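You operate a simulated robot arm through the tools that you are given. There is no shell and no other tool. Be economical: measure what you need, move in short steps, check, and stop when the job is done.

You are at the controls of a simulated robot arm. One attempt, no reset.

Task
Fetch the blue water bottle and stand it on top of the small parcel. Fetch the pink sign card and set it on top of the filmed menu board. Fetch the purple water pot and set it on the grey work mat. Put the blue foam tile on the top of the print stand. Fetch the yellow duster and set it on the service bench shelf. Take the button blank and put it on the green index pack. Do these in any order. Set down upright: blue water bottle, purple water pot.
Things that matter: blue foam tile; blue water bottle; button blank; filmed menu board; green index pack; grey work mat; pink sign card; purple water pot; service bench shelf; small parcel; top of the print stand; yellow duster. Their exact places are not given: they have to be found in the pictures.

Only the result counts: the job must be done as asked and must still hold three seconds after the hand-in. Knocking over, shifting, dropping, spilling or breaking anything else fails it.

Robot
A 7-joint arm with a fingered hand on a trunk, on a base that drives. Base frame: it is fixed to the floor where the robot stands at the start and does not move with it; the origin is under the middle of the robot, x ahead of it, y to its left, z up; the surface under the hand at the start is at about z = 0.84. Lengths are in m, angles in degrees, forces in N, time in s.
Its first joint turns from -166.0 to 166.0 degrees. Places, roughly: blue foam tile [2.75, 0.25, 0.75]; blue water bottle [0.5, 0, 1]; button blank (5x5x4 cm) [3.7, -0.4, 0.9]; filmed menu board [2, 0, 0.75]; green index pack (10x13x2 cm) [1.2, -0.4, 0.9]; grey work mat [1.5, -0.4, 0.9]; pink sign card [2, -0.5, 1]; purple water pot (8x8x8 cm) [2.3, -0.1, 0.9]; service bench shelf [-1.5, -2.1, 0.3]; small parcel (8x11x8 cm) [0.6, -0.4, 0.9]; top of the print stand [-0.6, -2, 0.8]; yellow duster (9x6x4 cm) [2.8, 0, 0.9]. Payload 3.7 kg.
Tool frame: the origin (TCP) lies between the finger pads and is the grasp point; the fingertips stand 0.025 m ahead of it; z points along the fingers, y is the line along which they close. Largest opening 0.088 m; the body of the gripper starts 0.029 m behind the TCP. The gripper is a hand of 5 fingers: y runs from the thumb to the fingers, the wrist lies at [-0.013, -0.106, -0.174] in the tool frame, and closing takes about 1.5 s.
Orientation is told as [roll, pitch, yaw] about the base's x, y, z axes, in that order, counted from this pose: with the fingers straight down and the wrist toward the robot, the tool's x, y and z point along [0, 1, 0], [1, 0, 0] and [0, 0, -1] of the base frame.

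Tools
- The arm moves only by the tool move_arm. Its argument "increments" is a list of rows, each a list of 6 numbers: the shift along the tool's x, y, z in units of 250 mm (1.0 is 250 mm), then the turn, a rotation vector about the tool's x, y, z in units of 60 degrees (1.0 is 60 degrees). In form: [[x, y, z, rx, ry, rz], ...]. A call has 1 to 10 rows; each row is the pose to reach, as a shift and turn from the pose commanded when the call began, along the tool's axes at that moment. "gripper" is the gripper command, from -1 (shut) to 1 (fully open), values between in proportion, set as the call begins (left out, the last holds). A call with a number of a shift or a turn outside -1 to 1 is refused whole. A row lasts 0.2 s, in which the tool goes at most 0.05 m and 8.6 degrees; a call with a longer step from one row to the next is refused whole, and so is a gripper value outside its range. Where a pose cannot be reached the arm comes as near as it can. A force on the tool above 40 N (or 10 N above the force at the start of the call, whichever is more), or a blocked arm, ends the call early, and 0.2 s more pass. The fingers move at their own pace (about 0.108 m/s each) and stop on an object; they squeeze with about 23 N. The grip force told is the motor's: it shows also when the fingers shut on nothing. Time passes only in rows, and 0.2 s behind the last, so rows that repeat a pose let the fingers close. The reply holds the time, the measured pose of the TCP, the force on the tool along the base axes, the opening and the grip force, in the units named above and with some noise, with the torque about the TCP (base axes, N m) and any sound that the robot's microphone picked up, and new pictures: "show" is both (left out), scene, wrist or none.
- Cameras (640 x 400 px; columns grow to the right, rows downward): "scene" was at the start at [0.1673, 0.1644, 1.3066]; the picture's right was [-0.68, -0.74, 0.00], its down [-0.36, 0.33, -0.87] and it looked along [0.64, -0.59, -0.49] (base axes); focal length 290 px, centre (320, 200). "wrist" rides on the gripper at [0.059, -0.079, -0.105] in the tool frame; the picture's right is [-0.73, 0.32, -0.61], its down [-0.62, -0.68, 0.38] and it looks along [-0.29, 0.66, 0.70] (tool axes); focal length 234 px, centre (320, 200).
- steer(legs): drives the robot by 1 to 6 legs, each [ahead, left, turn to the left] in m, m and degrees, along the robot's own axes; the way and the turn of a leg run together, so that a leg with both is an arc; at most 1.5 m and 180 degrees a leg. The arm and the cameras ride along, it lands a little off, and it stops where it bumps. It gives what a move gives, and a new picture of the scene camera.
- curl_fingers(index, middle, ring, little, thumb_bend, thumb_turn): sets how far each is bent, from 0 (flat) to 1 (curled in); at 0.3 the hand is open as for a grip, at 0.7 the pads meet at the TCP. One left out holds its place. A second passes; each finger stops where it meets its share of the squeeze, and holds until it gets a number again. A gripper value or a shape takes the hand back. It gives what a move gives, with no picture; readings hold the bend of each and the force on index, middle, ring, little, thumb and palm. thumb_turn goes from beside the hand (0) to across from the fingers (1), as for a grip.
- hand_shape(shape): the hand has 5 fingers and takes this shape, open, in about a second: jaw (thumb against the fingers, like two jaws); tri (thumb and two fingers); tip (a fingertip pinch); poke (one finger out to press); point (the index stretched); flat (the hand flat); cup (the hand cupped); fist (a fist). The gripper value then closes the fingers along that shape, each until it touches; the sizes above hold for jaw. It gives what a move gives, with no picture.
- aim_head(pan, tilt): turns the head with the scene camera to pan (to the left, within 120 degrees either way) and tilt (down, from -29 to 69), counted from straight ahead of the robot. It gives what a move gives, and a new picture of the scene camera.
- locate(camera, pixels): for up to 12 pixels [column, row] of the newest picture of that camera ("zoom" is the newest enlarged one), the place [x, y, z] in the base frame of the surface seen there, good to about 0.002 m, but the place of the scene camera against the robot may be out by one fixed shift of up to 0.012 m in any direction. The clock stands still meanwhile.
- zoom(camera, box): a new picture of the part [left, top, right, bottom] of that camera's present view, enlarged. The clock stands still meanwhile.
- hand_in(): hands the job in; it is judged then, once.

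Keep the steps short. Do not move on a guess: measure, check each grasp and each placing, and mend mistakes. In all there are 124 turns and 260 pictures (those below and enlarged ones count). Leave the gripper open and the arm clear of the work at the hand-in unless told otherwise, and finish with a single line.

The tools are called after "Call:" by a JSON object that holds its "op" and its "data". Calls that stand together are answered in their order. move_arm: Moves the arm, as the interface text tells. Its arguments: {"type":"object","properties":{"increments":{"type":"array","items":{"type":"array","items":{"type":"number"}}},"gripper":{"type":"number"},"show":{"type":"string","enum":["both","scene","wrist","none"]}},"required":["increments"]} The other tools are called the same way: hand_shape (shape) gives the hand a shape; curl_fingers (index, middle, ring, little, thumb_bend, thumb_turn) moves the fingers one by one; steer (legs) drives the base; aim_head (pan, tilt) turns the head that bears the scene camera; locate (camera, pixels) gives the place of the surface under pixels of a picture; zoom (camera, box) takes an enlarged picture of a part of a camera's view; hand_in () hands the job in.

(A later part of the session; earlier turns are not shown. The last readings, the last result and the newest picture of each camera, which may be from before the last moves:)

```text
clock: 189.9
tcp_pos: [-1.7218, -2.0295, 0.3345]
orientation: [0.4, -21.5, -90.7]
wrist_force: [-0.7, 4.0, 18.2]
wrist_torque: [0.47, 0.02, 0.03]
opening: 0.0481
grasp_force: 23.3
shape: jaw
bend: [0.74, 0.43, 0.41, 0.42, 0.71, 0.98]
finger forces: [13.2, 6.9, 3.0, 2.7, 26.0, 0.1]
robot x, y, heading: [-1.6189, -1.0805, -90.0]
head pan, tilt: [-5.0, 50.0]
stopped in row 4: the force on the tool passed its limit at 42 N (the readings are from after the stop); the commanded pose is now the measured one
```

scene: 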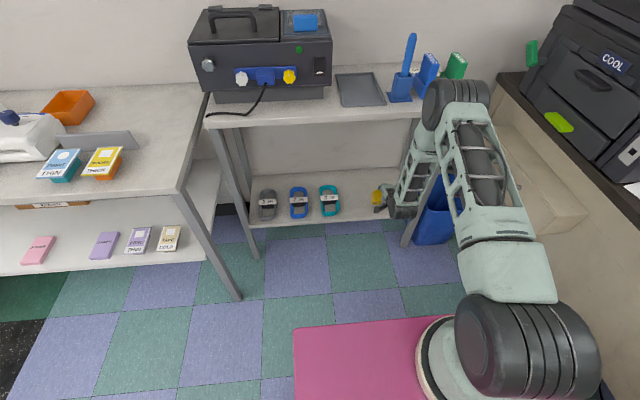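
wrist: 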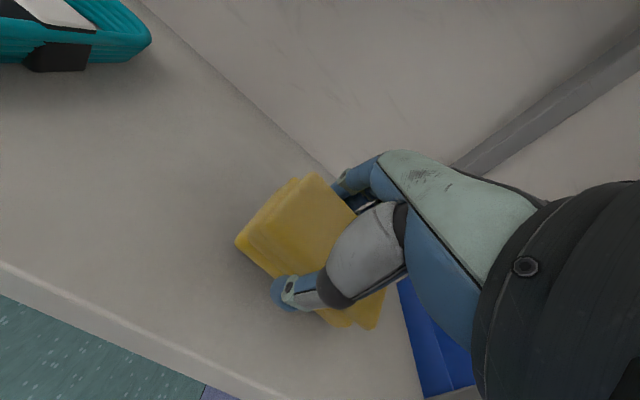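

Contact. Ease 2 mm, open, and retreat back/up along the fingers.

Call:
{"op": "move_arm", "data": {"increments": [[0, 0, -0.008, 0, 0, 0], [0, 0, -0.008, 0, 0, 0], [0, 0, -0.008, 0, 0, 0], [0, 0, -0.008, 0, 0, 0], [0, 0, -0.008, 0, 0, 0], [0, 0, -0.008, 0, 0, 0], [0, 0, -0.008, 0, 0, 0]], "gripper": 1, "show": "wrist"}}

```text
clock: 191.1
tcp_pos: [-1.7223, -2.0298, 0.3398]
orientation: [0.4, -21.8, -90.7]
wrist_force: [1.3, -3.3, 21.0]
wrist_torque: [0.41, -0.2, -0.07]
opening: 0.0828
grasp_force: 0.1
shape: jaw
bend: [0.3, 0.3, 0.3, 0.3, 0.42, 0.97]
finger forces: [0.0, 0.0, 0.1, 0.1, 20.6, 0.1]
robot x, y, heading: [-1.6175, -1.0856, -90.1]
head pan, tilt: [-5.0, 50.0]
stopped in row 6: the force on the tool passed its limit at 41 N (the readings are from after the stop); the commanded pose is now the measured one
```

wrist: 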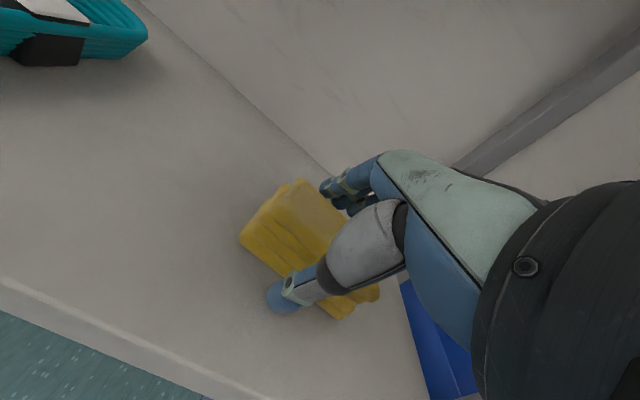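

Duster released; thumb presses the shelf. Rise 5 cm straight up.

Call:
{"op": "move_arm", "data": {"increments": [[0, 0.014, -0.037, 0, 0, 0], [0, 0.036, -0.094, 0, 0, 0], [0, 0.072, -0.187, 0, 0, 0], [0, 0.1, -0.262, 0, 0, 0]]}}

```text
clock: 192.1
tcp_pos: [-1.7232, -2.026, 0.4062]
orientation: [0.3, -21.3, -90.6]
wrist_force: [-0.1, 0.3, -0.3]
wrist_torque: [-0.05, -0.03, -0.02]
opening: 0.0879
grasp_force: 0.1
shape: jaw
bend: [0.3, 0.3, 0.3, 0.3, 0.3, 0.97]
finger forces: [0.1, 0.0, 0.0, 0.1, 0.1, 0.1]
robot x, y, heading: [-1.6176, -1.0864, -90.0]
head pan, tilt: [-5.0, 50.0]
```

scene: 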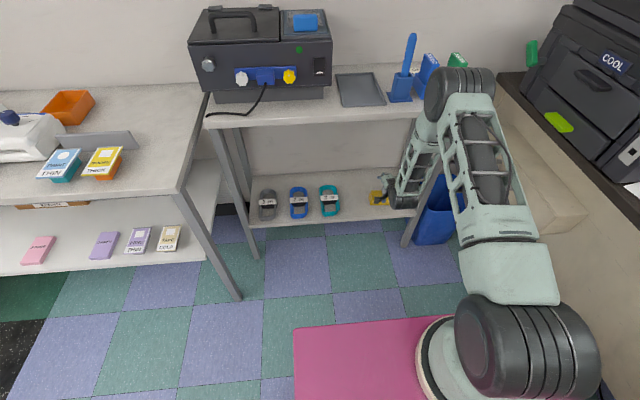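
wrist: 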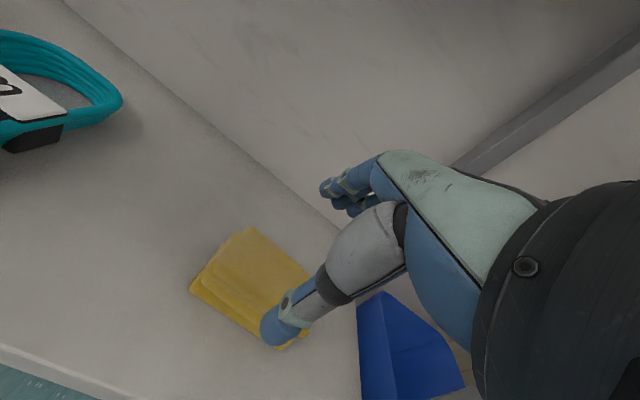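

The duster lies on the shelf. Drive straight back 0.3 m, then raise the arm.

Call:
{"op": "steer", "data": {"legs": [[-0.3, 0, 0]]}}

Call:
{"op": "move_arm", "data": {"increments": [[0, 0.06, -0.16, 0.05, 0, 0], [0, 0.12, -0.33, 0.12, 0, 0], [0, 0.18, -0.5, 0.2, 0, 0], [0, 0.24, -0.67, 0.28, 0, 0], [0, 0.3, -0.84, 0.35, 0, 0], [0, 0.34, -0.98, 0.36, 0, 0]], "show": "none"}}

```text
clock: 194.2
tcp_pos: [-1.7238, -1.7295, 0.4067]
orientation: [0.2, -21.4, -90.8]
wrist_force: [-0.3, 0.0, -0.7]
wrist_torque: [0.01, 0.01, 0.0]
opening: 0.0879
grasp_force: 0.0
shape: jaw
bend: [0.3, 0.3, 0.3, 0.3, 0.3, 0.97]
finger forces: [0.0, 0.1, 0.1, 0.1, 0.1, 0.1]
robot x, y, heading: [-1.6163, -0.7892, -90.2]
head pan, tilt: [-5.0, 50.0]
```

scene: 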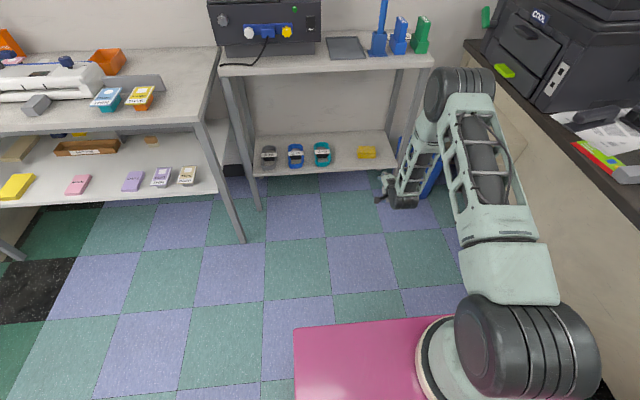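

```text
clock: 195.6
tcp_pos: [-1.725, -1.7181, 0.6655]
orientation: [0.3, 0.3, -90.6]
wrist_force: [0.6, -0.9, 0.0]
wrist_torque: [0.01, 0.02, -0.01]
opening: 0.0875
grasp_force: 0.1
shape: jaw
bend: [0.3, 0.3, 0.3, 0.3, 0.3, 0.97]
finger forces: [0.0, 0.0, 0.1, 0.0, 0.0, 0.0]
robot x, y, heading: [-1.6181, -0.7882, -90.4]
head pan, tilt: [-5.0, 50.0]
```

Continue raising and retracting.

Call:
{"op": "move_arm", "data": {"increments": [[0, 0, -0.19, 0, 0, 0], [0, 0, -0.38, 0, 0, 0], [0, 0, -0.57, 0, 0, 0], [0, 0, -0.76, 0, 0, 0], [0, 0, -0.95, 0, 0, 0]], "show": "none"}}

Call:
{"op": "move_arm", "data": {"increments": [[0, -0.06, -0.18, 0, 0, 0], [0, -0.12, -0.36, 0, 0, 0], [0, -0.18, -0.54, 0, 0, 0], [0, -0.24, -0.72, 0, 0, 0], [0, -0.3, -0.9, 0, 0, 0], [0, -0.45, -1.0, 0, 0, 0], [0, -0.63, -1.0, 0, 0, 0], [0, -0.81, -1.0, 0, 0, 0], [0, -0.98, -1.0, 0, 0, 0]], "show": "none"}}

Call:
{"op": "move_arm", "data": {"increments": [[0.05, -0.18, -0.1, 0, 0, 0], [0.1, -0.36, -0.2, 0, 0, 0], [0.15, -0.54, -0.3, 0, 0, 0], [0.2, -0.7, -0.35, 0, 0, 0]], "show": "scene"}}

```text
clock: 196.8
tcp_pos: [-1.7252, -1.7189, 0.9042]
orientation: [0.2, 0.4, -90.8]
wrist_force: [0.6, 0.4, 0.3]
wrist_torque: [0.01, -0.06, -0.01]
opening: 0.0879
grasp_force: 0.0
shape: jaw
bend: [0.3, 0.3, 0.3, 0.3, 0.3, 0.97]
finger forces: [0.0, 0.0, 0.0, 0.0, 0.0, 0.1]
robot x, y, heading: [-1.6193, -0.7876, -90.1]
head pan, tilt: [-5.0, 50.0]
```

```text
clock: 198.8
tcp_pos: [-1.725, -1.4753, 1.153]
orientation: [0.2, 0.3, -90.6]
wrist_force: [0.7, -0.9, -1.0]
wrist_torque: [0.01, 0.0, -0.03]
opening: 0.0879
grasp_force: 0.0
shape: jaw
bend: [0.3, 0.3, 0.3, 0.3, 0.3, 0.97]
finger forces: [0.0, 0.0, 0.1, 0.1, 0.1, 0.0]
robot x, y, heading: [-1.6171, -0.7898, -90.3]
head pan, tilt: [-5.0, 50.0]
```

```text
refused: row 1 steps farther than a row can; nothing moved
```

Retract more next; turn toward the left side of the room to look for a way along the left aisle.

Call:
{"op": "move_arm", "data": {"increments": [[0.03, -0.17, -0.08, 0, 0, 0], [0.06, -0.34, -0.16, 0, 0, 0], [0.09, -0.51, -0.24, 0, 0, 0], [0.12, -0.68, -0.3, 0, 0, 0]], "show": "none"}}

Call:
{"op": "steer", "data": {"legs": [[0, 0, 90], [0.9, 0.7, 0]]}}

Call:
{"op": "aim_head", "data": {"pan": 45, "tilt": 25}}

```text
clock: 199.8
tcp_pos: [-1.6929, -1.3054, 1.231]
orientation: [0.4, 0.3, -90.6]
wrist_force: [-0.6, -0.2, 0.0]
wrist_torque: [0.03, 0.0, 0.01]
opening: 0.0879
grasp_force: 0.1
shape: jaw
bend: [0.3, 0.3, 0.3, 0.3, 0.3, 0.97]
finger forces: [0.1, 0.0, 0.1, 0.0, 0.1, 0.0]
robot x, y, heading: [-1.6141, -0.7911, -90.0]
head pan, tilt: [-5.0, 50.0]
```

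```text
clock: 206.7
tcp_pos: [-0.6999, -0.5559, 1.2303]
orientation: [0.3, 0.2, -0.8]
wrist_force: [0.3, -0.9, 0.4]
wrist_torque: [-0.02, 0.01, -0.01]
opening: 0.0879
grasp_force: 0.0
shape: jaw
bend: [0.3, 0.3, 0.3, 0.3, 0.3, 0.97]
finger forces: [0.0, 0.0, 0.0, 0.1, 0.0, 0.0]
robot x, y, heading: [-1.2169, -0.481, -0.4]
head pan, tilt: [-5.0, 50.0]
stopped in leg 2: the robot was blocked; the commanded pose is now the measured one
```

scene: 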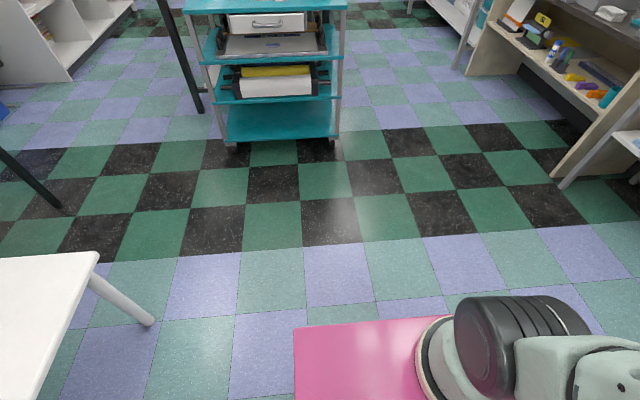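

```text
clock: 207.9
tcp_pos: [-0.6996, -0.5567, 1.231]
orientation: [0.3, 0.2, -0.8]
wrist_force: [-0.8, 0.7, -0.7]
wrist_torque: [-0.04, 0.03, -0.04]
opening: 0.0879
grasp_force: 0.1
shape: jaw
bend: [0.3, 0.3, 0.3, 0.3, 0.3, 0.97]
finger forces: [0.1, 0.1, 0.0, 0.0, 0.0, 0.0]
robot x, y, heading: [-1.2176, -0.4807, -0.5]
head pan, tilt: [45.0, 25.0]
```

scene: 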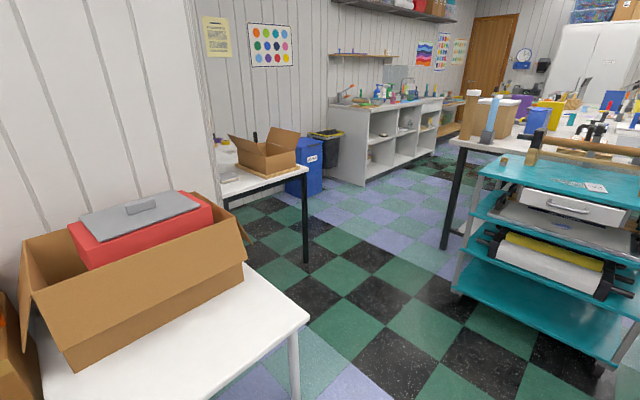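

Bumped lightly at the white table's corner. I measure the gap to the left aisle.

Call:
{"op": "locate", "data": {"camera": "scene", "pixels": [[300, 320], [255, 268], [306, 262], [302, 175], [445, 248], [457, 292], [490, 145], [362, 184], [322, 195], [433, 152], [250, 165], [150, 390]]}}

```text
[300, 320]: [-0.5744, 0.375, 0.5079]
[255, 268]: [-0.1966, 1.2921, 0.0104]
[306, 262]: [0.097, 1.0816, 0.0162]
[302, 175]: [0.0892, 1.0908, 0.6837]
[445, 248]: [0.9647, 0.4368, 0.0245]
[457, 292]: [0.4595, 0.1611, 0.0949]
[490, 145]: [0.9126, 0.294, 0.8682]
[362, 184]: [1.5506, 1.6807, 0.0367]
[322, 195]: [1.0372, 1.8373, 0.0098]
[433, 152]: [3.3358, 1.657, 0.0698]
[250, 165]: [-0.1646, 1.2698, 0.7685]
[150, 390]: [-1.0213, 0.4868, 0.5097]
```

The gap allows a path: to (−0.05,0.6), ahead to x 0.45, left to y≈0.95, then along the left aisle. Raise the hand a little and go.

Call:
{"op": "move_arm", "data": {"increments": [[0, -0.1, -0.15, 0, 0, 0], [0, -0.2, -0.3, 0, 0, 0], [0, -0.3, -0.36, 0, 0, 0]], "show": "none"}}

Call:
{"op": "steer", "data": {"legs": [[0, -0.1, 0.5], [1.16, 0, 0], [0, 1.18, 0], [0.5, 0, 0]]}}

```text
clock: 208.7
tcp_pos: [-0.7761, -0.5559, 1.3214]
orientation: [0.3, 0.2, -0.7]
wrist_force: [-0.1, 0.5, 0.3]
wrist_torque: [0.0, 0.0, -0.02]
opening: 0.0878
grasp_force: 0.1
shape: jaw
bend: [0.3, 0.3, 0.3, 0.3, 0.3, 0.97]
finger forces: [0.1, 0.0, 0.0, 0.0, 0.0, 0.0]
robot x, y, heading: [-1.2181, -0.483, -0.2]
head pan, tilt: [45.0, 25.0]
```

```text
clock: 223.4
tcp_pos: [0.882, 0.5195, 1.3201]
orientation: [0.3, 0.1, -0.8]
wrist_force: [0.2, -0.1, 0.3]
wrist_torque: [-0.02, -0.03, 0.01]
opening: 0.0878
grasp_force: 0.1
shape: jaw
bend: [0.3, 0.3, 0.3, 0.3, 0.3, 0.97]
finger forces: [0.0, 0.1, 0.0, 0.0, 0.0, 0.0]
robot x, y, heading: [0.4372, 0.5987, -0.4]
head pan, tilt: [45.0, 25.0]
```

scene: 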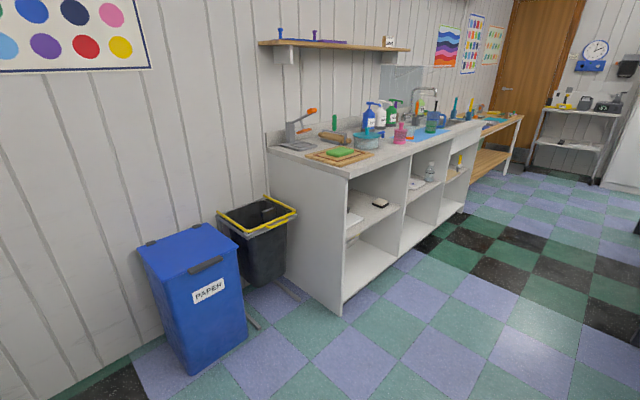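

Call:
{"op": "locate", "data": {"camera": "scene", "pixels": [[195, 368], [245, 340], [255, 322], [340, 312], [345, 180], [440, 215]]}}

Call:
{"op": "steer", "data": {"legs": [[0, 0.4, 0]]}}

```text
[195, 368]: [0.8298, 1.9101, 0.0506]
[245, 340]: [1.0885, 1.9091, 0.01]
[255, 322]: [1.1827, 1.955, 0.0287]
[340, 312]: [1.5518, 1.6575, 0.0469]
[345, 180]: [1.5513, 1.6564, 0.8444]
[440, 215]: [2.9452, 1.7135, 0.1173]
```

```text
clock: 225.5
tcp_pos: [0.8927, 0.8055, 1.3218]
orientation: [0.3, 0.0, 5.1]
wrist_force: [0.1, 0.0, -0.8]
wrist_torque: [0.04, 0.0, 0.0]
opening: 0.0878
grasp_force: 0.1
shape: jaw
bend: [0.3, 0.3, 0.3, 0.3, 0.3, 0.98]
finger forces: [0.0, 0.1, 0.0, 0.0, 0.1, 0.1]
robot x, y, heading: [0.4475, 0.8343, 5.6]
head pan, tilt: [45.0, 25.0]
stopped in leg 1: the robot was blocked; the commanded pose is now the measured one
```

scene: 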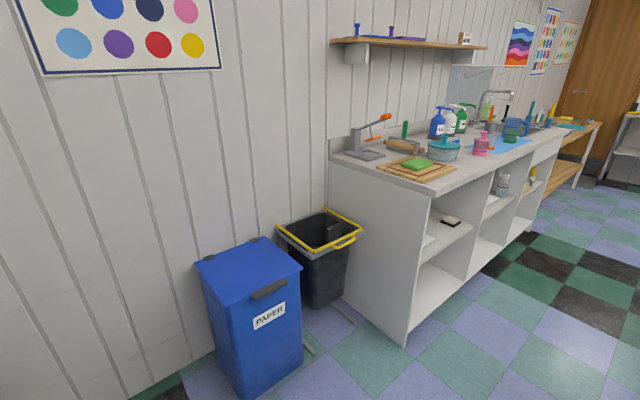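

Touched the rear table's corner lightly. Move ahead first, then left, then along the aisle.

Call:
{"op": "steer", "data": {"legs": [[0.5, 0, -2], [0, 0.12, -3.6], [1.4, 0, 0], [0.3, 0, 0]]}}

Call:
{"op": "aim_head", "data": {"pan": -60, "tilt": 30}}

```text
clock: 237.5
tcp_pos: [3.085, 0.9287, 1.3211]
orientation: [0.3, 0.1, -0.2]
wrist_force: [0.3, -0.1, 0.1]
wrist_torque: [0.0, 0.01, 0.01]
opening: 0.088
grasp_force: 0.0
shape: jaw
bend: [0.3, 0.3, 0.3, 0.3, 0.3, 0.98]
finger forces: [0.1, 0.1, 0.1, 0.0, 0.0, 0.0]
robot x, y, heading: [2.6443, 1.0007, 0.3]
head pan, tilt: [45.0, 25.0]
```

scene: 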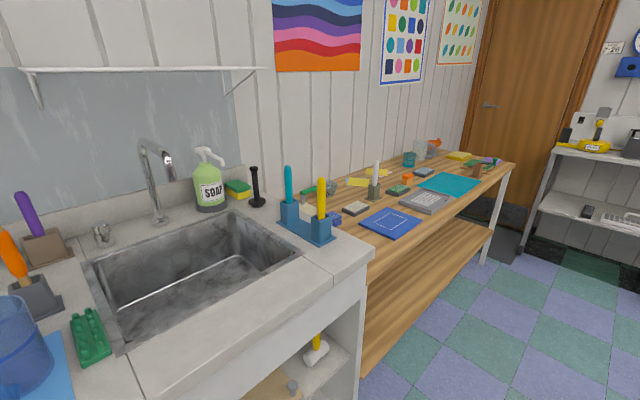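

```text
clock: 239.3
tcp_pos: [3.0859, 0.9283, 1.3208]
orientation: [0.4, 0.1, -0.2]
wrist_force: [0.4, -0.5, -0.1]
wrist_torque: [-0.01, 0.0, -0.03]
opening: 0.0878
grasp_force: 0.0
shape: jaw
bend: [0.3, 0.3, 0.3, 0.3, 0.3, 0.98]
finger forces: [0.0, 0.1, 0.0, 0.0, 0.0, 0.1]
robot x, y, heading: [2.6478, 0.9994, 0.4]
head pan, tilt: [-60.0, 30.0]
```

scene: 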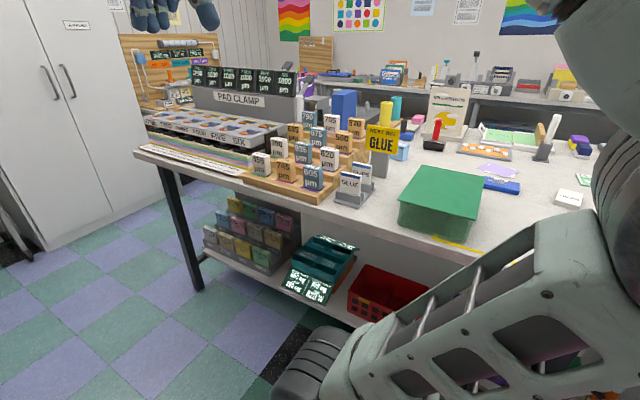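

Turn right 90° to face the bench and look at the tile.

Call:
{"op": "steer", "data": {"legs": [[0, 0, -90]]}}

Call:
{"op": "aim_head", "data": {"pan": 0, "tilt": 40}}

```text
clock: 243.5
tcp_pos: [2.5737, 0.5579, 1.3224]
orientation: [0.3, 0.1, -90.2]
wrist_force: [-0.9, -0.3, -0.8]
wrist_torque: [-0.02, -0.02, 0.03]
opening: 0.0878
grasp_force: 0.1
shape: jaw
bend: [0.3, 0.3, 0.3, 0.3, 0.3, 0.98]
finger forces: [0.0, 0.1, 0.0, 0.0, 0.0, 0.0]
robot x, y, heading: [2.6449, 0.9996, -89.8]
head pan, tilt: [-60.0, 30.0]
```

scene: 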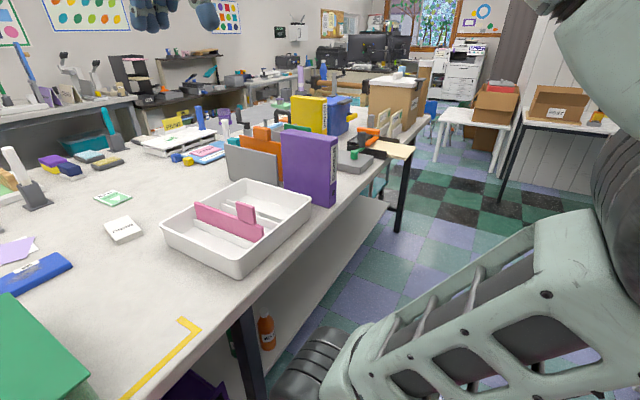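

```text
clock: 244.8
tcp_pos: [2.5737, 0.5578, 1.321]
orientation: [0.4, 0.1, -90.2]
wrist_force: [0.2, 0.1, -0.3]
wrist_torque: [0.03, 0.03, 0.0]
opening: 0.0876
grasp_force: 0.1
shape: jaw
bend: [0.3, 0.3, 0.3, 0.3, 0.3, 0.98]
finger forces: [0.1, 0.0, 0.1, 0.0, 0.0, 0.0]
robot x, y, heading: [2.6437, 1.0001, -90.1]
head pan, tilt: [0.0, 40.0]
```

scene: 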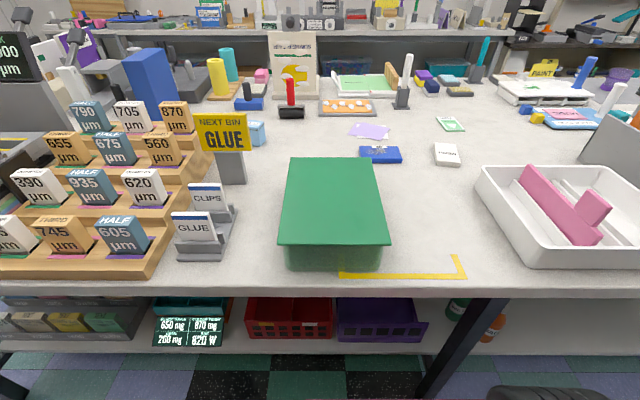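

Call:
{"op": "locate", "data": {"camera": "scene", "pixels": [[380, 154], [362, 150], [400, 160], [330, 162], [378, 165], [300, 200], [340, 245], [450, 150], [360, 163], [383, 246], [450, 285]]}}

```text
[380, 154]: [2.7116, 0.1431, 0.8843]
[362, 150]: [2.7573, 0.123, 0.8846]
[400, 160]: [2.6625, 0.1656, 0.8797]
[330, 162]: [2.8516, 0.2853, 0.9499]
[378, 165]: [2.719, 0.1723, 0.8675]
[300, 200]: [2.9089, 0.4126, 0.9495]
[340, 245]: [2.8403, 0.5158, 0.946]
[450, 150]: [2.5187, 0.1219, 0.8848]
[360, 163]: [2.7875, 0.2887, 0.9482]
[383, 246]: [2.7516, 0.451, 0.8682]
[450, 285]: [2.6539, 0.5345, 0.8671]
```

Call:
{"op": "move_arm", "data": {"increments": [[0.063, 0.125, 0.12, 0, 0, 0], [0.126, 0.25, 0.24, 0, 0, 0], [0.189, 0.375, 0.36, 0, 0, 0], [0.252, 0.5, 0.48, 0, 0, 0], [0.315, 0.625, 0.6, 0, 0, 0], [0.378, 0.75, 0.73, 0, 0, 0], [0.441, 0.875, 0.86, 0, 0, 0], [0.505, 1.0, 0.98, 0, 0, 0]], "show": "wrist"}}

Call:
{"op": "zoom", "data": {"camera": "wrist", "box": [200, 100, 400, 260]}}

```text
clock: 246.6
tcp_pos: [2.6986, 0.3079, 1.0761]
orientation: [0.4, 0.1, -90.3]
wrist_force: [0.0, 0.5, 0.0]
wrist_torque: [0.0, 0.0, 0.02]
opening: 0.0881
grasp_force: 0.1
shape: jaw
bend: [0.3, 0.3, 0.3, 0.3, 0.3, 0.98]
finger forces: [0.0, 0.0, 0.0, 0.0, 0.0, 0.0]
robot x, y, heading: [2.6469, 0.996, -89.7]
head pan, tilt: [0.0, 40.0]
```

wrist: 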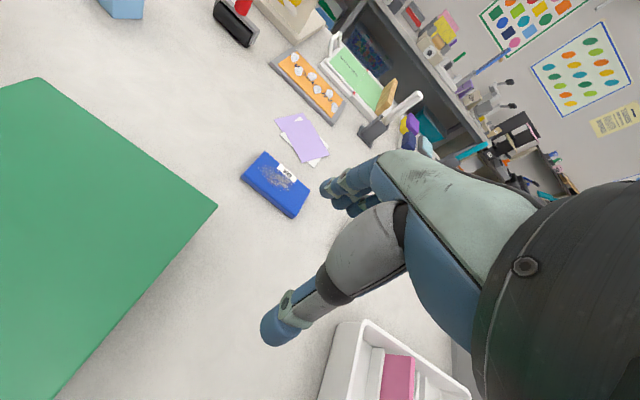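

```text
2.50 times, centred on (300, 180) of wrist
```

zoom: 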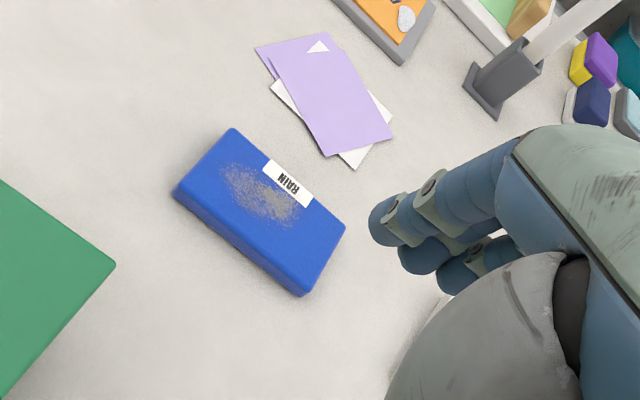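

Call:
{"op": "locate", "data": {"camera": "zoom", "pixels": [[234, 132], [180, 188], [300, 285], [340, 228], [262, 205], [240, 245], [303, 294], [320, 190]]}}

```text
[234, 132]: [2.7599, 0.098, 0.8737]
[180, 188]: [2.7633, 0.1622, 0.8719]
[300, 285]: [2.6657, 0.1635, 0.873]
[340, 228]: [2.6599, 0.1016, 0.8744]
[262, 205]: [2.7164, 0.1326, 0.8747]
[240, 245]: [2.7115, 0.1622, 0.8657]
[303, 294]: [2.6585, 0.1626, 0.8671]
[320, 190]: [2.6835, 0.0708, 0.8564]
```

Tile x 2.658–2.763, y 0.097–0.164, top 0.8745. Move above it, then down to z≈0.886.

Call:
{"op": "move_arm", "data": {"increments": [[0.01, 0.15, 0.08, 0, 0, 0], [0.02, 0.3, 0.16, 0, 0, 0], [0.03, 0.45, 0.24, 0, 0, 0], [0.04, 0.6, 0.34, 0, 0, 0], [0.05, 0.71, 0.46, 0, 0, 0], [0.05, 0.71, 0.5, 0, 0, 0]], "show": "none"}}

Call:
{"op": "move_arm", "data": {"increments": [[0, 0, 0.1, 0, 0, 0], [0, 0, 0.19, 0, 0, 0], [0, 0, 0.235, 0, 0, 0], [0, 0, 0.258, 0, 0, 0]], "show": "both"}}

```text
clock: 248.0
tcp_pos: [2.7111, 0.1311, 0.9512]
orientation: [0.3, 0.1, -90.2]
wrist_force: [0.2, -0.5, -0.5]
wrist_torque: [0.0, 0.0, 0.03]
opening: 0.088
grasp_force: 0.1
shape: jaw
bend: [0.3, 0.3, 0.3, 0.3, 0.3, 0.98]
finger forces: [0.0, 0.0, 0.1, 0.0, 0.0, 0.0]
robot x, y, heading: [2.6468, 0.9962, -89.7]
head pan, tilt: [0.0, 40.0]
```

```text
clock: 249.0
tcp_pos: [2.7134, 0.1307, 0.8868]
orientation: [0.3, 0.1, -90.2]
wrist_force: [0.5, -0.5, 0.7]
wrist_torque: [0.03, -0.07, 0.01]
opening: 0.0881
grasp_force: 0.0
shape: jaw
bend: [0.3, 0.3, 0.3, 0.3, 0.3, 0.98]
finger forces: [0.0, 0.1, 0.0, 0.0, 0.1, 0.1]
robot x, y, heading: [2.6435, 0.999, -89.9]
head pan, tilt: [0.0, 40.0]
```

scene: 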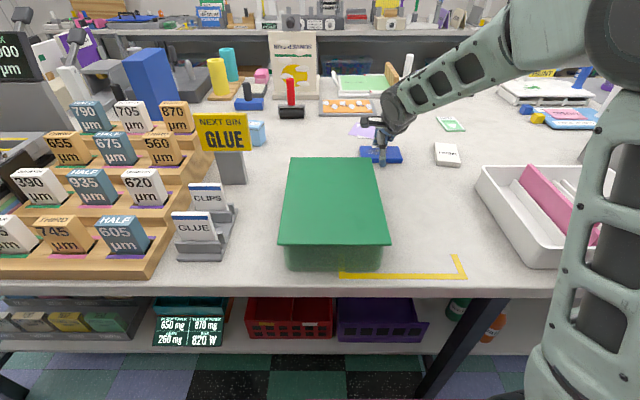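
wrist: 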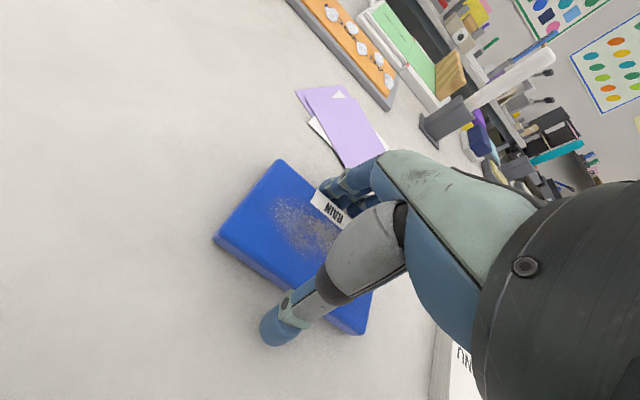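

No contact yet; 3 mm lower and close.

Call:
{"op": "move_arm", "data": {"increments": [[0, 0, 0.014, 0, 0, 0], [0, 0, 0.014, 0, 0, 0]], "show": "none"}}

Call:
{"op": "move_arm", "data": {"increments": [[0, 0, 0, 0, 0, 0], [0, 0, 0, 0, 0, 0], [0, 0, 0, 0, 0, 0], [0, 0, 0, 0, 0, 0], [0, 0, 0, 0, 0, 0], [0, 0, 0, 0, 0, 0], [0, 0, 0, 0, 0, 0]], "gripper": -1, "show": "wrist"}}

```text
clock: 249.6
tcp_pos: [2.7129, 0.1314, 0.8843]
orientation: [0.3, -0.1, -90.1]
wrist_force: [0.0, 1.8, 9.7]
wrist_torque: [-0.48, 0.07, -0.03]
opening: 0.0872
grasp_force: 0.1
shape: jaw
bend: [0.3, 0.3, 0.3, 0.3, 0.3, 0.98]
finger forces: [0.1, 9.5, 0.0, 0.1, 0.1, 0.1]
robot x, y, heading: [2.6466, 0.9991, -89.6]
head pan, tilt: [0.0, 40.0]
```

```text
clock: 251.2
tcp_pos: [2.7119, 0.1311, 0.8855]
orientation: [0.3, 0.1, -90.1]
wrist_force: [-0.5, -2.4, 26.2]
wrist_torque: [0.17, 0.04, 0.09]
opening: 0.0651
grasp_force: 22.8
shape: jaw
bend: [0.27, 0.33, 0.32, 0.35, 0.57, 0.99]
finger forces: [13.6, 11.0, 3.3, 1.5, 34.5, 0.0]
robot x, y, heading: [2.6452, 0.9998, -89.7]
head pan, tilt: [0.0, 40.0]
```

wrist: 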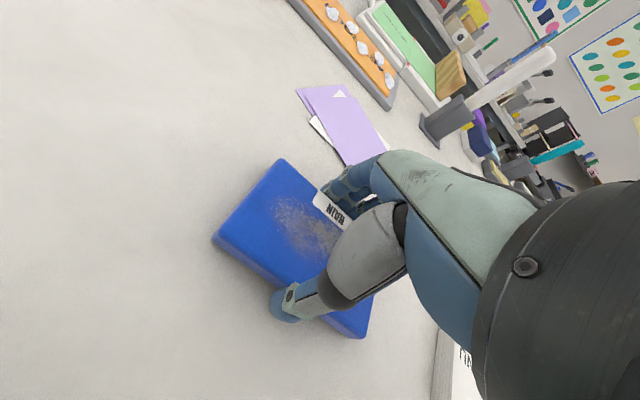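

Fingers hold the tile's edges at 0.065 m. Lift slowly.

Call:
{"op": "move_arm", "data": {"increments": [[0, 0, -0.03, 0, 0, 0], [0, 0, -0.08, 0, 0, 0], [0, 0, -0.16, 0, 0, 0], [0, 0, -0.26, 0, 0, 0], [0, 0, -0.4, 0, 0, 0], [0, 0, -0.4, 0, 0, 0]]}}

```text
clock: 252.6
tcp_pos: [2.7131, 0.1304, 0.9826]
orientation: [0.3, 0.1, -90.1]
wrist_force: [0.0, 0.2, -0.3]
wrist_torque: [-0.02, -0.01, 0.0]
opening: 0.0646
grasp_force: 23.3
shape: jaw
bend: [0.26, 0.34, 0.32, 0.36, 0.58, 0.99]
finger forces: [13.6, 4.5, 2.8, 0.9, 21.4, 0.0]
robot x, y, heading: [2.6435, 0.9997, -89.9]
head pan, tilt: [0.0, 40.0]
```

scene: 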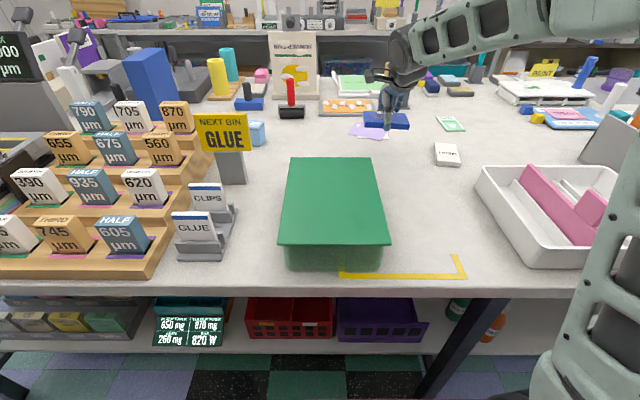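
wrist: 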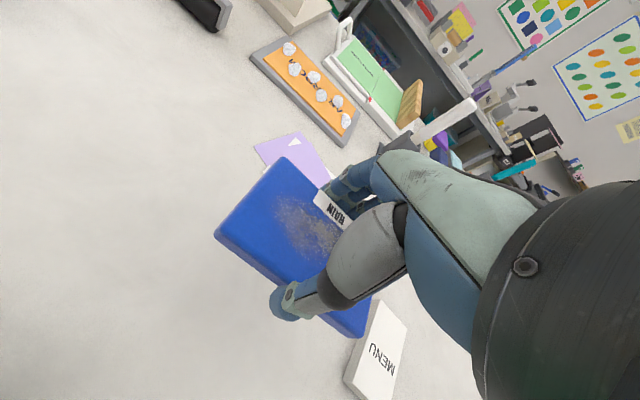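

Tile held firmly. Raise and retract, then turn to heading 0 and reverse along the left aisle.

Call:
{"op": "move_arm", "data": {"increments": [[0, 0, -0.19, 0, 0, 0], [0, 0, -0.38, 0, 0, 0], [0, 0, -0.57, 0, 0, 0], [0, 0, -0.76, 0, 0, 0], [0, -0.05, -0.93, 0, 0, 0], [0, -0.2, -0.98, 0, 0, 0], [0, -0.38, -1.0, 0, 0, 0], [0, -0.56, -1.0, 0, 0, 0], [0, -0.74, -1.0, 0, 0, 0], [0, -0.92, -1.0, 0, 0, 0]], "show": "none"}}

Call:
{"op": "move_arm", "data": {"increments": [[-0.05, -0.17, -0.06, 0, 0, 0], [-0.1, -0.34, -0.12, 0, 0, 0], [-0.15, -0.51, -0.2, 0, 0, 0], [-0.2, -0.66, -0.28, 0, 0, 0]], "show": "none"}}

Call:
{"op": "steer", "data": {"legs": [[0, 0, 90], [-1.45, 0, 0]]}}

```text
clock: 254.8
tcp_pos: [2.7121, 0.3606, 1.2334]
orientation: [0.3, 0.1, -90.2]
wrist_force: [-0.3, -0.7, -0.8]
wrist_torque: [0.02, 0.02, 0.0]
opening: 0.0651
grasp_force: 23.3
shape: jaw
bend: [0.26, 0.34, 0.32, 0.36, 0.58, 0.99]
finger forces: [13.6, 4.5, 2.8, 0.4, 21.2, 0.0]
robot x, y, heading: [2.6429, 0.9973, -89.8]
head pan, tilt: [0.0, 40.0]
```

```text
clock: 255.8
tcp_pos: [2.6611, 0.5253, 1.3041]
orientation: [0.3, 0.1, -90.2]
wrist_force: [0.4, 0.2, -0.7]
wrist_torque: [0.0, 0.01, 0.0]
opening: 0.0648
grasp_force: 23.2
shape: jaw
bend: [0.26, 0.34, 0.32, 0.36, 0.58, 0.99]
finger forces: [13.6, 4.5, 2.9, 0.5, 20.9, 0.1]
robot x, y, heading: [2.6486, 0.9995, -89.7]
head pan, tilt: [0.0, 40.0]
```

```text
clock: 266.9
tcp_pos: [1.6653, 1.0125, 1.3041]
orientation: [0.2, 0.1, -0.6]
wrist_force: [-1.0, 0.0, 0.3]
wrist_torque: [0.02, -0.02, 0.0]
opening: 0.0646
grasp_force: 23.3
shape: jaw
bend: [0.26, 0.35, 0.32, 0.36, 0.58, 0.99]
finger forces: [13.4, 4.4, 2.7, 0.4, 20.6, 0.0]
robot x, y, heading: [1.1917, 0.9983, -0.1]
head pan, tilt: [0.0, 40.0]
```

scene: 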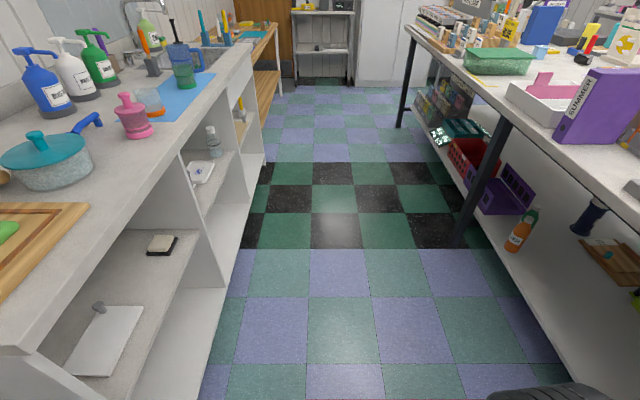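

Call:
{"op": "steer", "data": {"legs": [[0, -0.19, 0], [-0.63, 0, 0], [0, -0.21, 0]]}}

```text
clock: 272.8
tcp_pos: [1.0301, 0.613, 1.3031]
orientation: [0.3, 0.1, -0.9]
wrist_force: [-0.1, -0.1, 0.0]
wrist_torque: [0.0, -0.02, 0.01]
opening: 0.0644
grasp_force: 22.5
shape: jaw
bend: [0.26, 0.35, 0.32, 0.36, 0.58, 0.99]
finger forces: [13.4, 4.4, 2.7, 0.5, 20.6, 0.0]
robot x, y, heading: [0.5559, 0.608, -0.2]
head pan, tilt: [0.0, 40.0]
```

scene: 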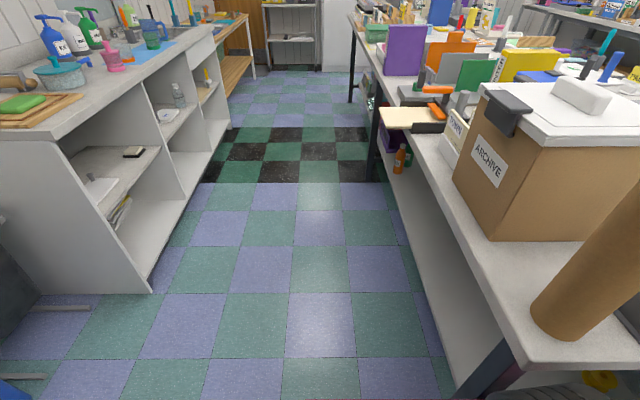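

Call:
{"op": "steer", "data": {"legs": [[-0.6, 0, 0], [0, -1.15, 0], [-0.2, -0.5, 0], [0, 0, -90]]}}

Call:
{"op": "aim_head", "data": {"pan": 0, "tilt": 42}}

```text
clock: 288.2
tcp_pos: [-0.2354, -1.5236, 1.3037]
orientation: [0.3, 0.1, -91.8]
wrist_force: [0.5, -0.4, 0.6]
wrist_torque: [-0.02, 0.06, 0.0]
opening: 0.064
grasp_force: 23.2
shape: jaw
bend: [0.26, 0.35, 0.32, 0.36, 0.59, 0.99]
finger forces: [13.2, 4.3, 2.6, 0.3, 20.1, 0.1]
robot x, y, heading: [-0.24, -1.0524, -91.2]
head pan, tilt: [0.0, 40.0]
```

scene: 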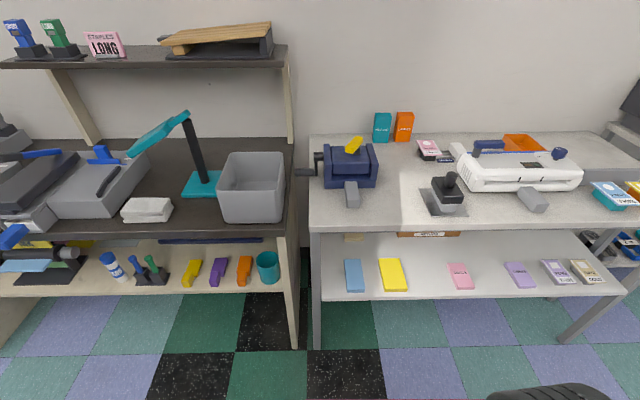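

```text
clock: 288.9
tcp_pos: [-0.2362, -1.5242, 1.3043]
orientation: [0.3, 0.1, -91.8]
wrist_force: [-0.4, 0.0, 0.2]
wrist_torque: [0.0, 0.02, 0.0]
opening: 0.0644
grasp_force: 22.9
shape: jaw
bend: [0.26, 0.35, 0.32, 0.36, 0.59, 0.99]
finger forces: [13.2, 4.3, 2.5, 0.4, 20.2, 0.1]
robot x, y, heading: [-0.2431, -1.0468, -91.2]
head pan, tilt: [0.0, 42.0]
```

scene: 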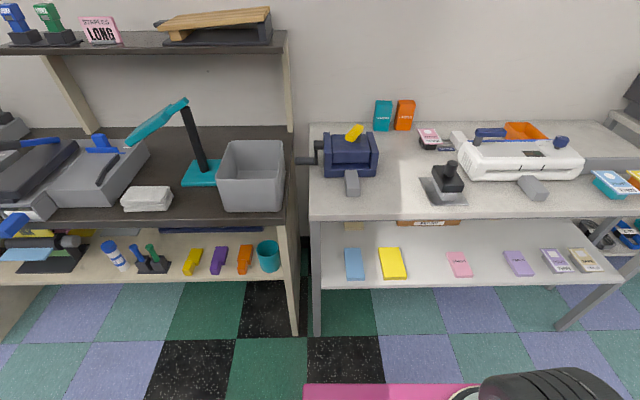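

Call:
{"op": "locate", "data": {"camera": "scene", "pixels": [[385, 175], [385, 208], [418, 180], [418, 205], [400, 150], [480, 205], [570, 205], [315, 215], [352, 190], [600, 210], [520, 210], [435, 200]]}}

Call:
{"op": "zoom", "data": {"camera": "scene", "box": [300, 90, 640, 240]}}

```text
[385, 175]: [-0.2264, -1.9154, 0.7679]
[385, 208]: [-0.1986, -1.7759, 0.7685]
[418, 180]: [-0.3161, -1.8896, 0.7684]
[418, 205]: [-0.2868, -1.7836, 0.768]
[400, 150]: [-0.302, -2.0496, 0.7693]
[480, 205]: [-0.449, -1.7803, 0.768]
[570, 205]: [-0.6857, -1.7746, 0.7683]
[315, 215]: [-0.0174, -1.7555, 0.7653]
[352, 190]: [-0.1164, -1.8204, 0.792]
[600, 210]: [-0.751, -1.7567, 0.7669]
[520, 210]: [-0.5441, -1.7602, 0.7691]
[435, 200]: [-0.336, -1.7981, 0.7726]
```

```text
1.88 times, centred on (470, 165) of scene
```

zoom: 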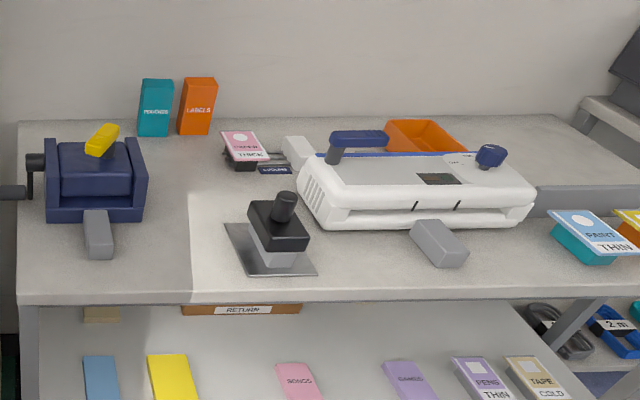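

Free spot on the stand between the navy machine's handle (x −0.14) and the press plate (x −0.318): centre (−0.235,−1.825); top ≈0.758. Move there at z≈0.95.

Call:
{"op": "move_arm", "data": {"increments": [[0, 0.16, 0.08, 0, 0, 0], [0, 0.32, 0.16, 0, 0, 0], [0.01, 0.48, 0.25, 0, 0, 0], [0.02, 0.64, 0.33, 0, 0, 0], [0.02, 0.8, 0.41, 0, 0, 0], [0.03, 0.95, 0.5, 0, 0, 0]], "show": "none"}}

Call:
{"op": "move_arm", "data": {"increments": [[0, 0.05, 0.16, 0, 0, 0], [0.005, 0.1, 0.32, 0, 0, 0], [0.01, 0.15, 0.48, 0, 0, 0], [0.01, 0.2, 0.65, 0, 0, 0], [0.01, 0.24, 0.82, 0, 0, 0], [0.01, 0.24, 0.92, 0, 0, 0]]}}

```text
clock: 290.2
tcp_pos: [-0.2351, -1.7602, 1.1788]
orientation: [0.3, 0.0, -91.8]
wrist_force: [0.0, 0.0, 0.0]
wrist_torque: [-0.02, 0.02, 0.01]
opening: 0.0641
grasp_force: 23.0
shape: jaw
bend: [0.26, 0.35, 0.32, 0.36, 0.59, 0.99]
finger forces: [13.2, 4.3, 2.6, 0.5, 20.1, 0.1]
robot x, y, heading: [-0.2418, -1.0516, -91.4]
head pan, tilt: [0.0, 42.0]
```

```text
clock: 291.6
tcp_pos: [-0.233, -1.8208, 0.9494]
orientation: [0.3, -0.1, -91.8]
wrist_force: [-0.8, -0.3, 0.1]
wrist_torque: [0.02, 0.0, -0.03]
opening: 0.0639
grasp_force: 22.8
shape: jaw
bend: [0.26, 0.35, 0.32, 0.36, 0.59, 0.99]
finger forces: [13.1, 4.3, 2.7, 0.4, 20.1, 0.1]
robot x, y, heading: [-0.2409, -1.0482, -91.4]
head pan, tilt: [0.0, 42.0]
```

scene: 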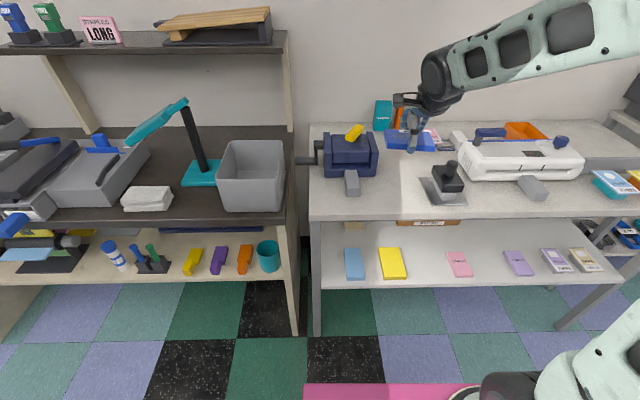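
wrist: 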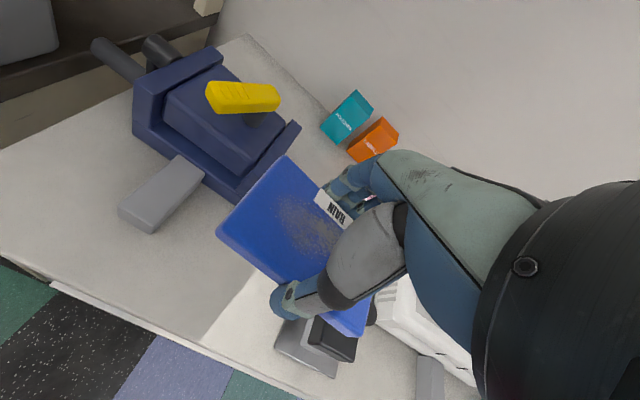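

Call:
{"op": "locate", "data": {"camera": "wrist", "pixels": [[240, 203], [300, 125], [200, 185], [152, 232], [277, 347], [335, 376], [318, 340], [352, 352], [285, 157], [222, 235], [362, 332], [230, 300]]}}

```text
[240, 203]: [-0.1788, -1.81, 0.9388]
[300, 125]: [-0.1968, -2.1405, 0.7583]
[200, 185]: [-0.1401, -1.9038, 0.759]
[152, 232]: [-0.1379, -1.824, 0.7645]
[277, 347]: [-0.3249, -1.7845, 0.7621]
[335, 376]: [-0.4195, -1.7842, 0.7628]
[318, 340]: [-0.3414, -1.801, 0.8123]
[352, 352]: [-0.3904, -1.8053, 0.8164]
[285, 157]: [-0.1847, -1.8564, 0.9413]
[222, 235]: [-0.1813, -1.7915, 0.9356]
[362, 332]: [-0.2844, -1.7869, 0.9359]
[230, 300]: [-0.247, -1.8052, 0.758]
```

Tile is centred between obstacles with ~4 cm each side. Lower to just above the stand top.

Call:
{"op": "move_arm", "data": {"increments": [[0, 0, 0.15, 0, 0, 0], [0, 0, 0.3, 0, 0, 0], [0, 0, 0.44, 0, 0, 0], [0, 0, 0.55, 0, 0, 0], [0, 0, 0.61, 0, 0, 0], [0, 0, 0.63, 0, 0, 0]], "show": "wrist"}}

Call:
{"op": "move_arm", "data": {"increments": [[0, 0, 0.008, 0, 0, 0], [0, 0, 0.016, 0, 0, 0], [0, 0, 0.022, 0, 0, 0]], "show": "none"}}

```text
clock: 293.1
tcp_pos: [-0.2327, -1.8203, 0.7921]
orientation: [0.2, 0.1, -91.8]
wrist_force: [0.4, 0.2, -0.6]
wrist_torque: [0.02, -0.03, -0.01]
opening: 0.0634
grasp_force: 23.4
shape: jaw
bend: [0.26, 0.35, 0.32, 0.36, 0.59, 0.99]
finger forces: [13.1, 4.3, 2.6, 0.4, 20.0, 0.1]
robot x, y, heading: [-0.239, -1.0488, -91.4]
head pan, tilt: [0.0, 42.0]
```

wrist: 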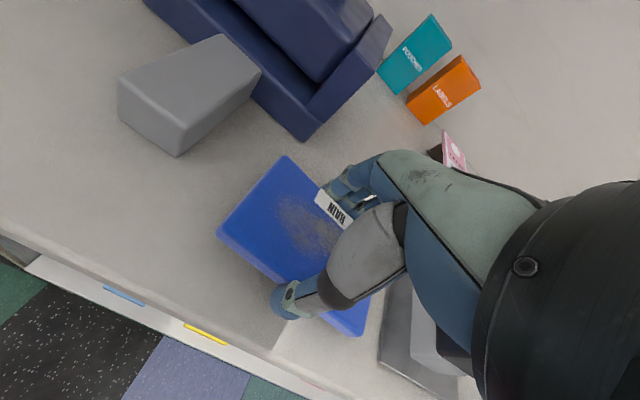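

```text
clock: 293.9
tcp_pos: [-0.2332, -1.8206, 0.7851]
orientation: [0.3, 0.0, -91.7]
wrist_force: [-0.5, 0.3, 4.7]
wrist_torque: [-0.23, 0.17, -0.02]
opening: 0.0639
grasp_force: 22.8
shape: jaw
bend: [0.26, 0.35, 0.32, 0.36, 0.59, 0.99]
finger forces: [13.0, 8.7, 2.8, 1.9, 20.4, 0.0]
robot x, y, heading: [-0.2378, -1.0493, -91.5]
head pan, tilt: [0.0, 42.0]
```

Contact. Open, then rise.

Call:
{"op": "move_arm", "data": {"increments": [[0, 0, -0.006, 0, 0, 0], [0, 0, -0.01, 0, 0, 0], [0, 0, -0.012, 0, 0, 0], [0, 0, -0.012, 0, 0, 0], [0, 0, -0.012, 0, 0, 0], [0, 0, -0.06, 0, 0, 0], [0, 0, -0.2, 0, 0, 0], [0, 0, -0.38, 0, 0, 0], [0, 0, -0.56, 0, 0, 0]], "gripper": 1}}

```text
clock: 295.9
tcp_pos: [-0.2339, -1.8193, 0.9261]
orientation: [0.2, 0.1, -91.8]
wrist_force: [0.1, -0.2, 0.1]
wrist_torque: [0.03, 0.01, 0.0]
opening: 0.0877
grasp_force: 0.0
shape: jaw
bend: [0.3, 0.3, 0.3, 0.3, 0.3, 0.98]
finger forces: [0.0, 0.1, 0.0, 0.1, 0.0, 0.0]
robot x, y, heading: [-0.236, -1.0458, -91.3]
head pan, tilt: [0.0, 42.0]
```

scene: 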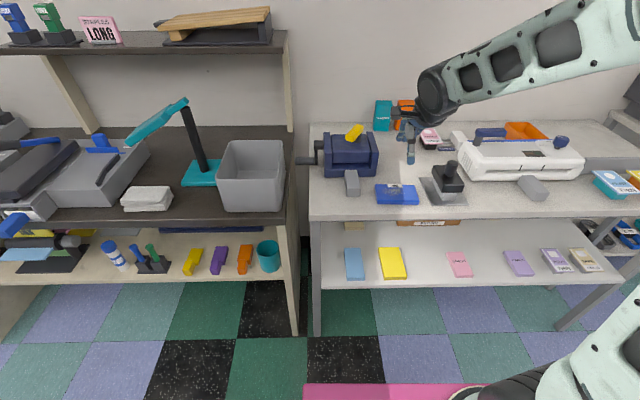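
wrist: 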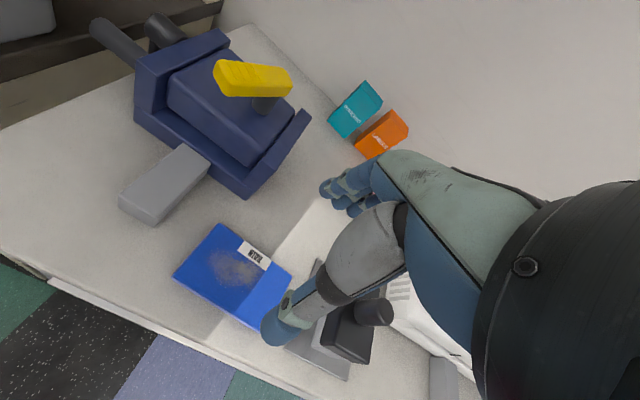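

All six are placed. Raise and pull back the arm clear.

Call:
{"op": "move_arm", "data": {"increments": [[0, 0, -0.19, 0, 0, 0], [0, 0, -0.38, 0, 0, 0], [0, 0, -0.57, 0, 0, 0], [0, 0, -0.76, 0, 0, 0], [0, -0.1, -0.92, 0, 0, 0], [0, -0.28, -0.98, 0, 0, 0], [0, -0.46, -1.0, 0, 0, 0], [0, -0.64, -1.0, 0, 0, 0], [0, -0.82, -1.0, 0, 0, 0], [0, -1.0, -1.0, 0, 0, 0]], "show": "none"}}

Call:
{"op": "aim_head", "data": {"pan": 110, "tilt": 20}}

Call:
{"op": "aim_head", "data": {"pan": -50, "tilt": 30}}

```text
clock: 298.1
tcp_pos: [-0.2261, -1.5702, 1.1761]
orientation: [0.3, 0.2, -91.8]
wrist_force: [1.0, -0.8, 0.0]
wrist_torque: [0.0, -0.02, 0.01]
opening: 0.0877
grasp_force: 0.1
shape: jaw
bend: [0.3, 0.3, 0.3, 0.3, 0.3, 0.98]
finger forces: [0.0, 0.0, 0.1, 0.1, 0.1, 0.0]
robot x, y, heading: [-0.2424, -1.0485, -91.5]
head pan, tilt: [0.0, 42.0]
```

```text
clock: 299.9
tcp_pos: [-0.2262, -1.5713, 1.1764]
orientation: [0.3, 0.0, -91.7]
wrist_force: [-0.4, -0.4, 0.7]
wrist_torque: [0.02, -0.03, 0.02]
opening: 0.0878
grasp_force: 0.1
shape: jaw
bend: [0.3, 0.3, 0.3, 0.3, 0.3, 0.98]
finger forces: [0.0, 0.0, 0.1, 0.1, 0.1, 0.1]
robot x, y, heading: [-0.2401, -1.0473, -91.2]
head pan, tilt: [110.0, 20.0]
```

scene: 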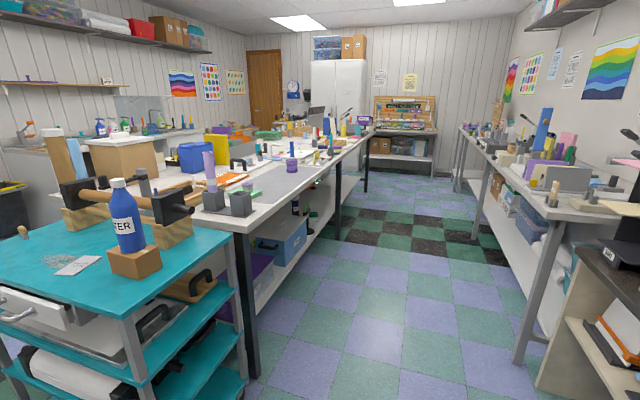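

```text
clock: 302.4
tcp_pos: [-0.227, -1.5715, 1.1755]
orientation: [0.3, 0.0, -91.8]
wrist_force: [0.2, 0.6, -0.2]
wrist_torque: [0.02, 0.0, 0.0]
opening: 0.0879
grasp_force: 0.1
shape: jaw
bend: [0.3, 0.3, 0.3, 0.3, 0.3, 0.98]
finger forces: [0.1, 0.0, 0.1, 0.0, 0.1, 0.0]
robot x, y, heading: [-0.2356, -1.0484, -91.1]
head pan, tilt: [-50.0, 30.0]
```

scene: 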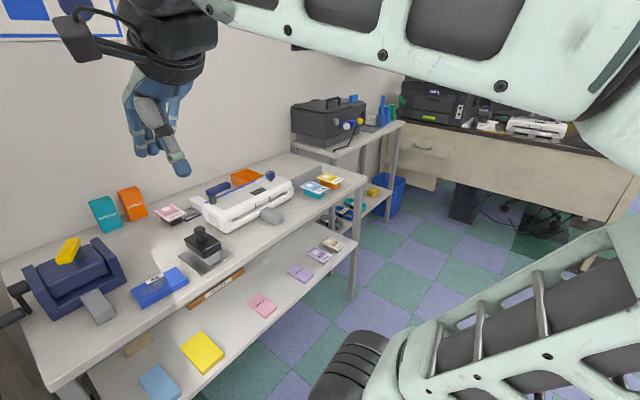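

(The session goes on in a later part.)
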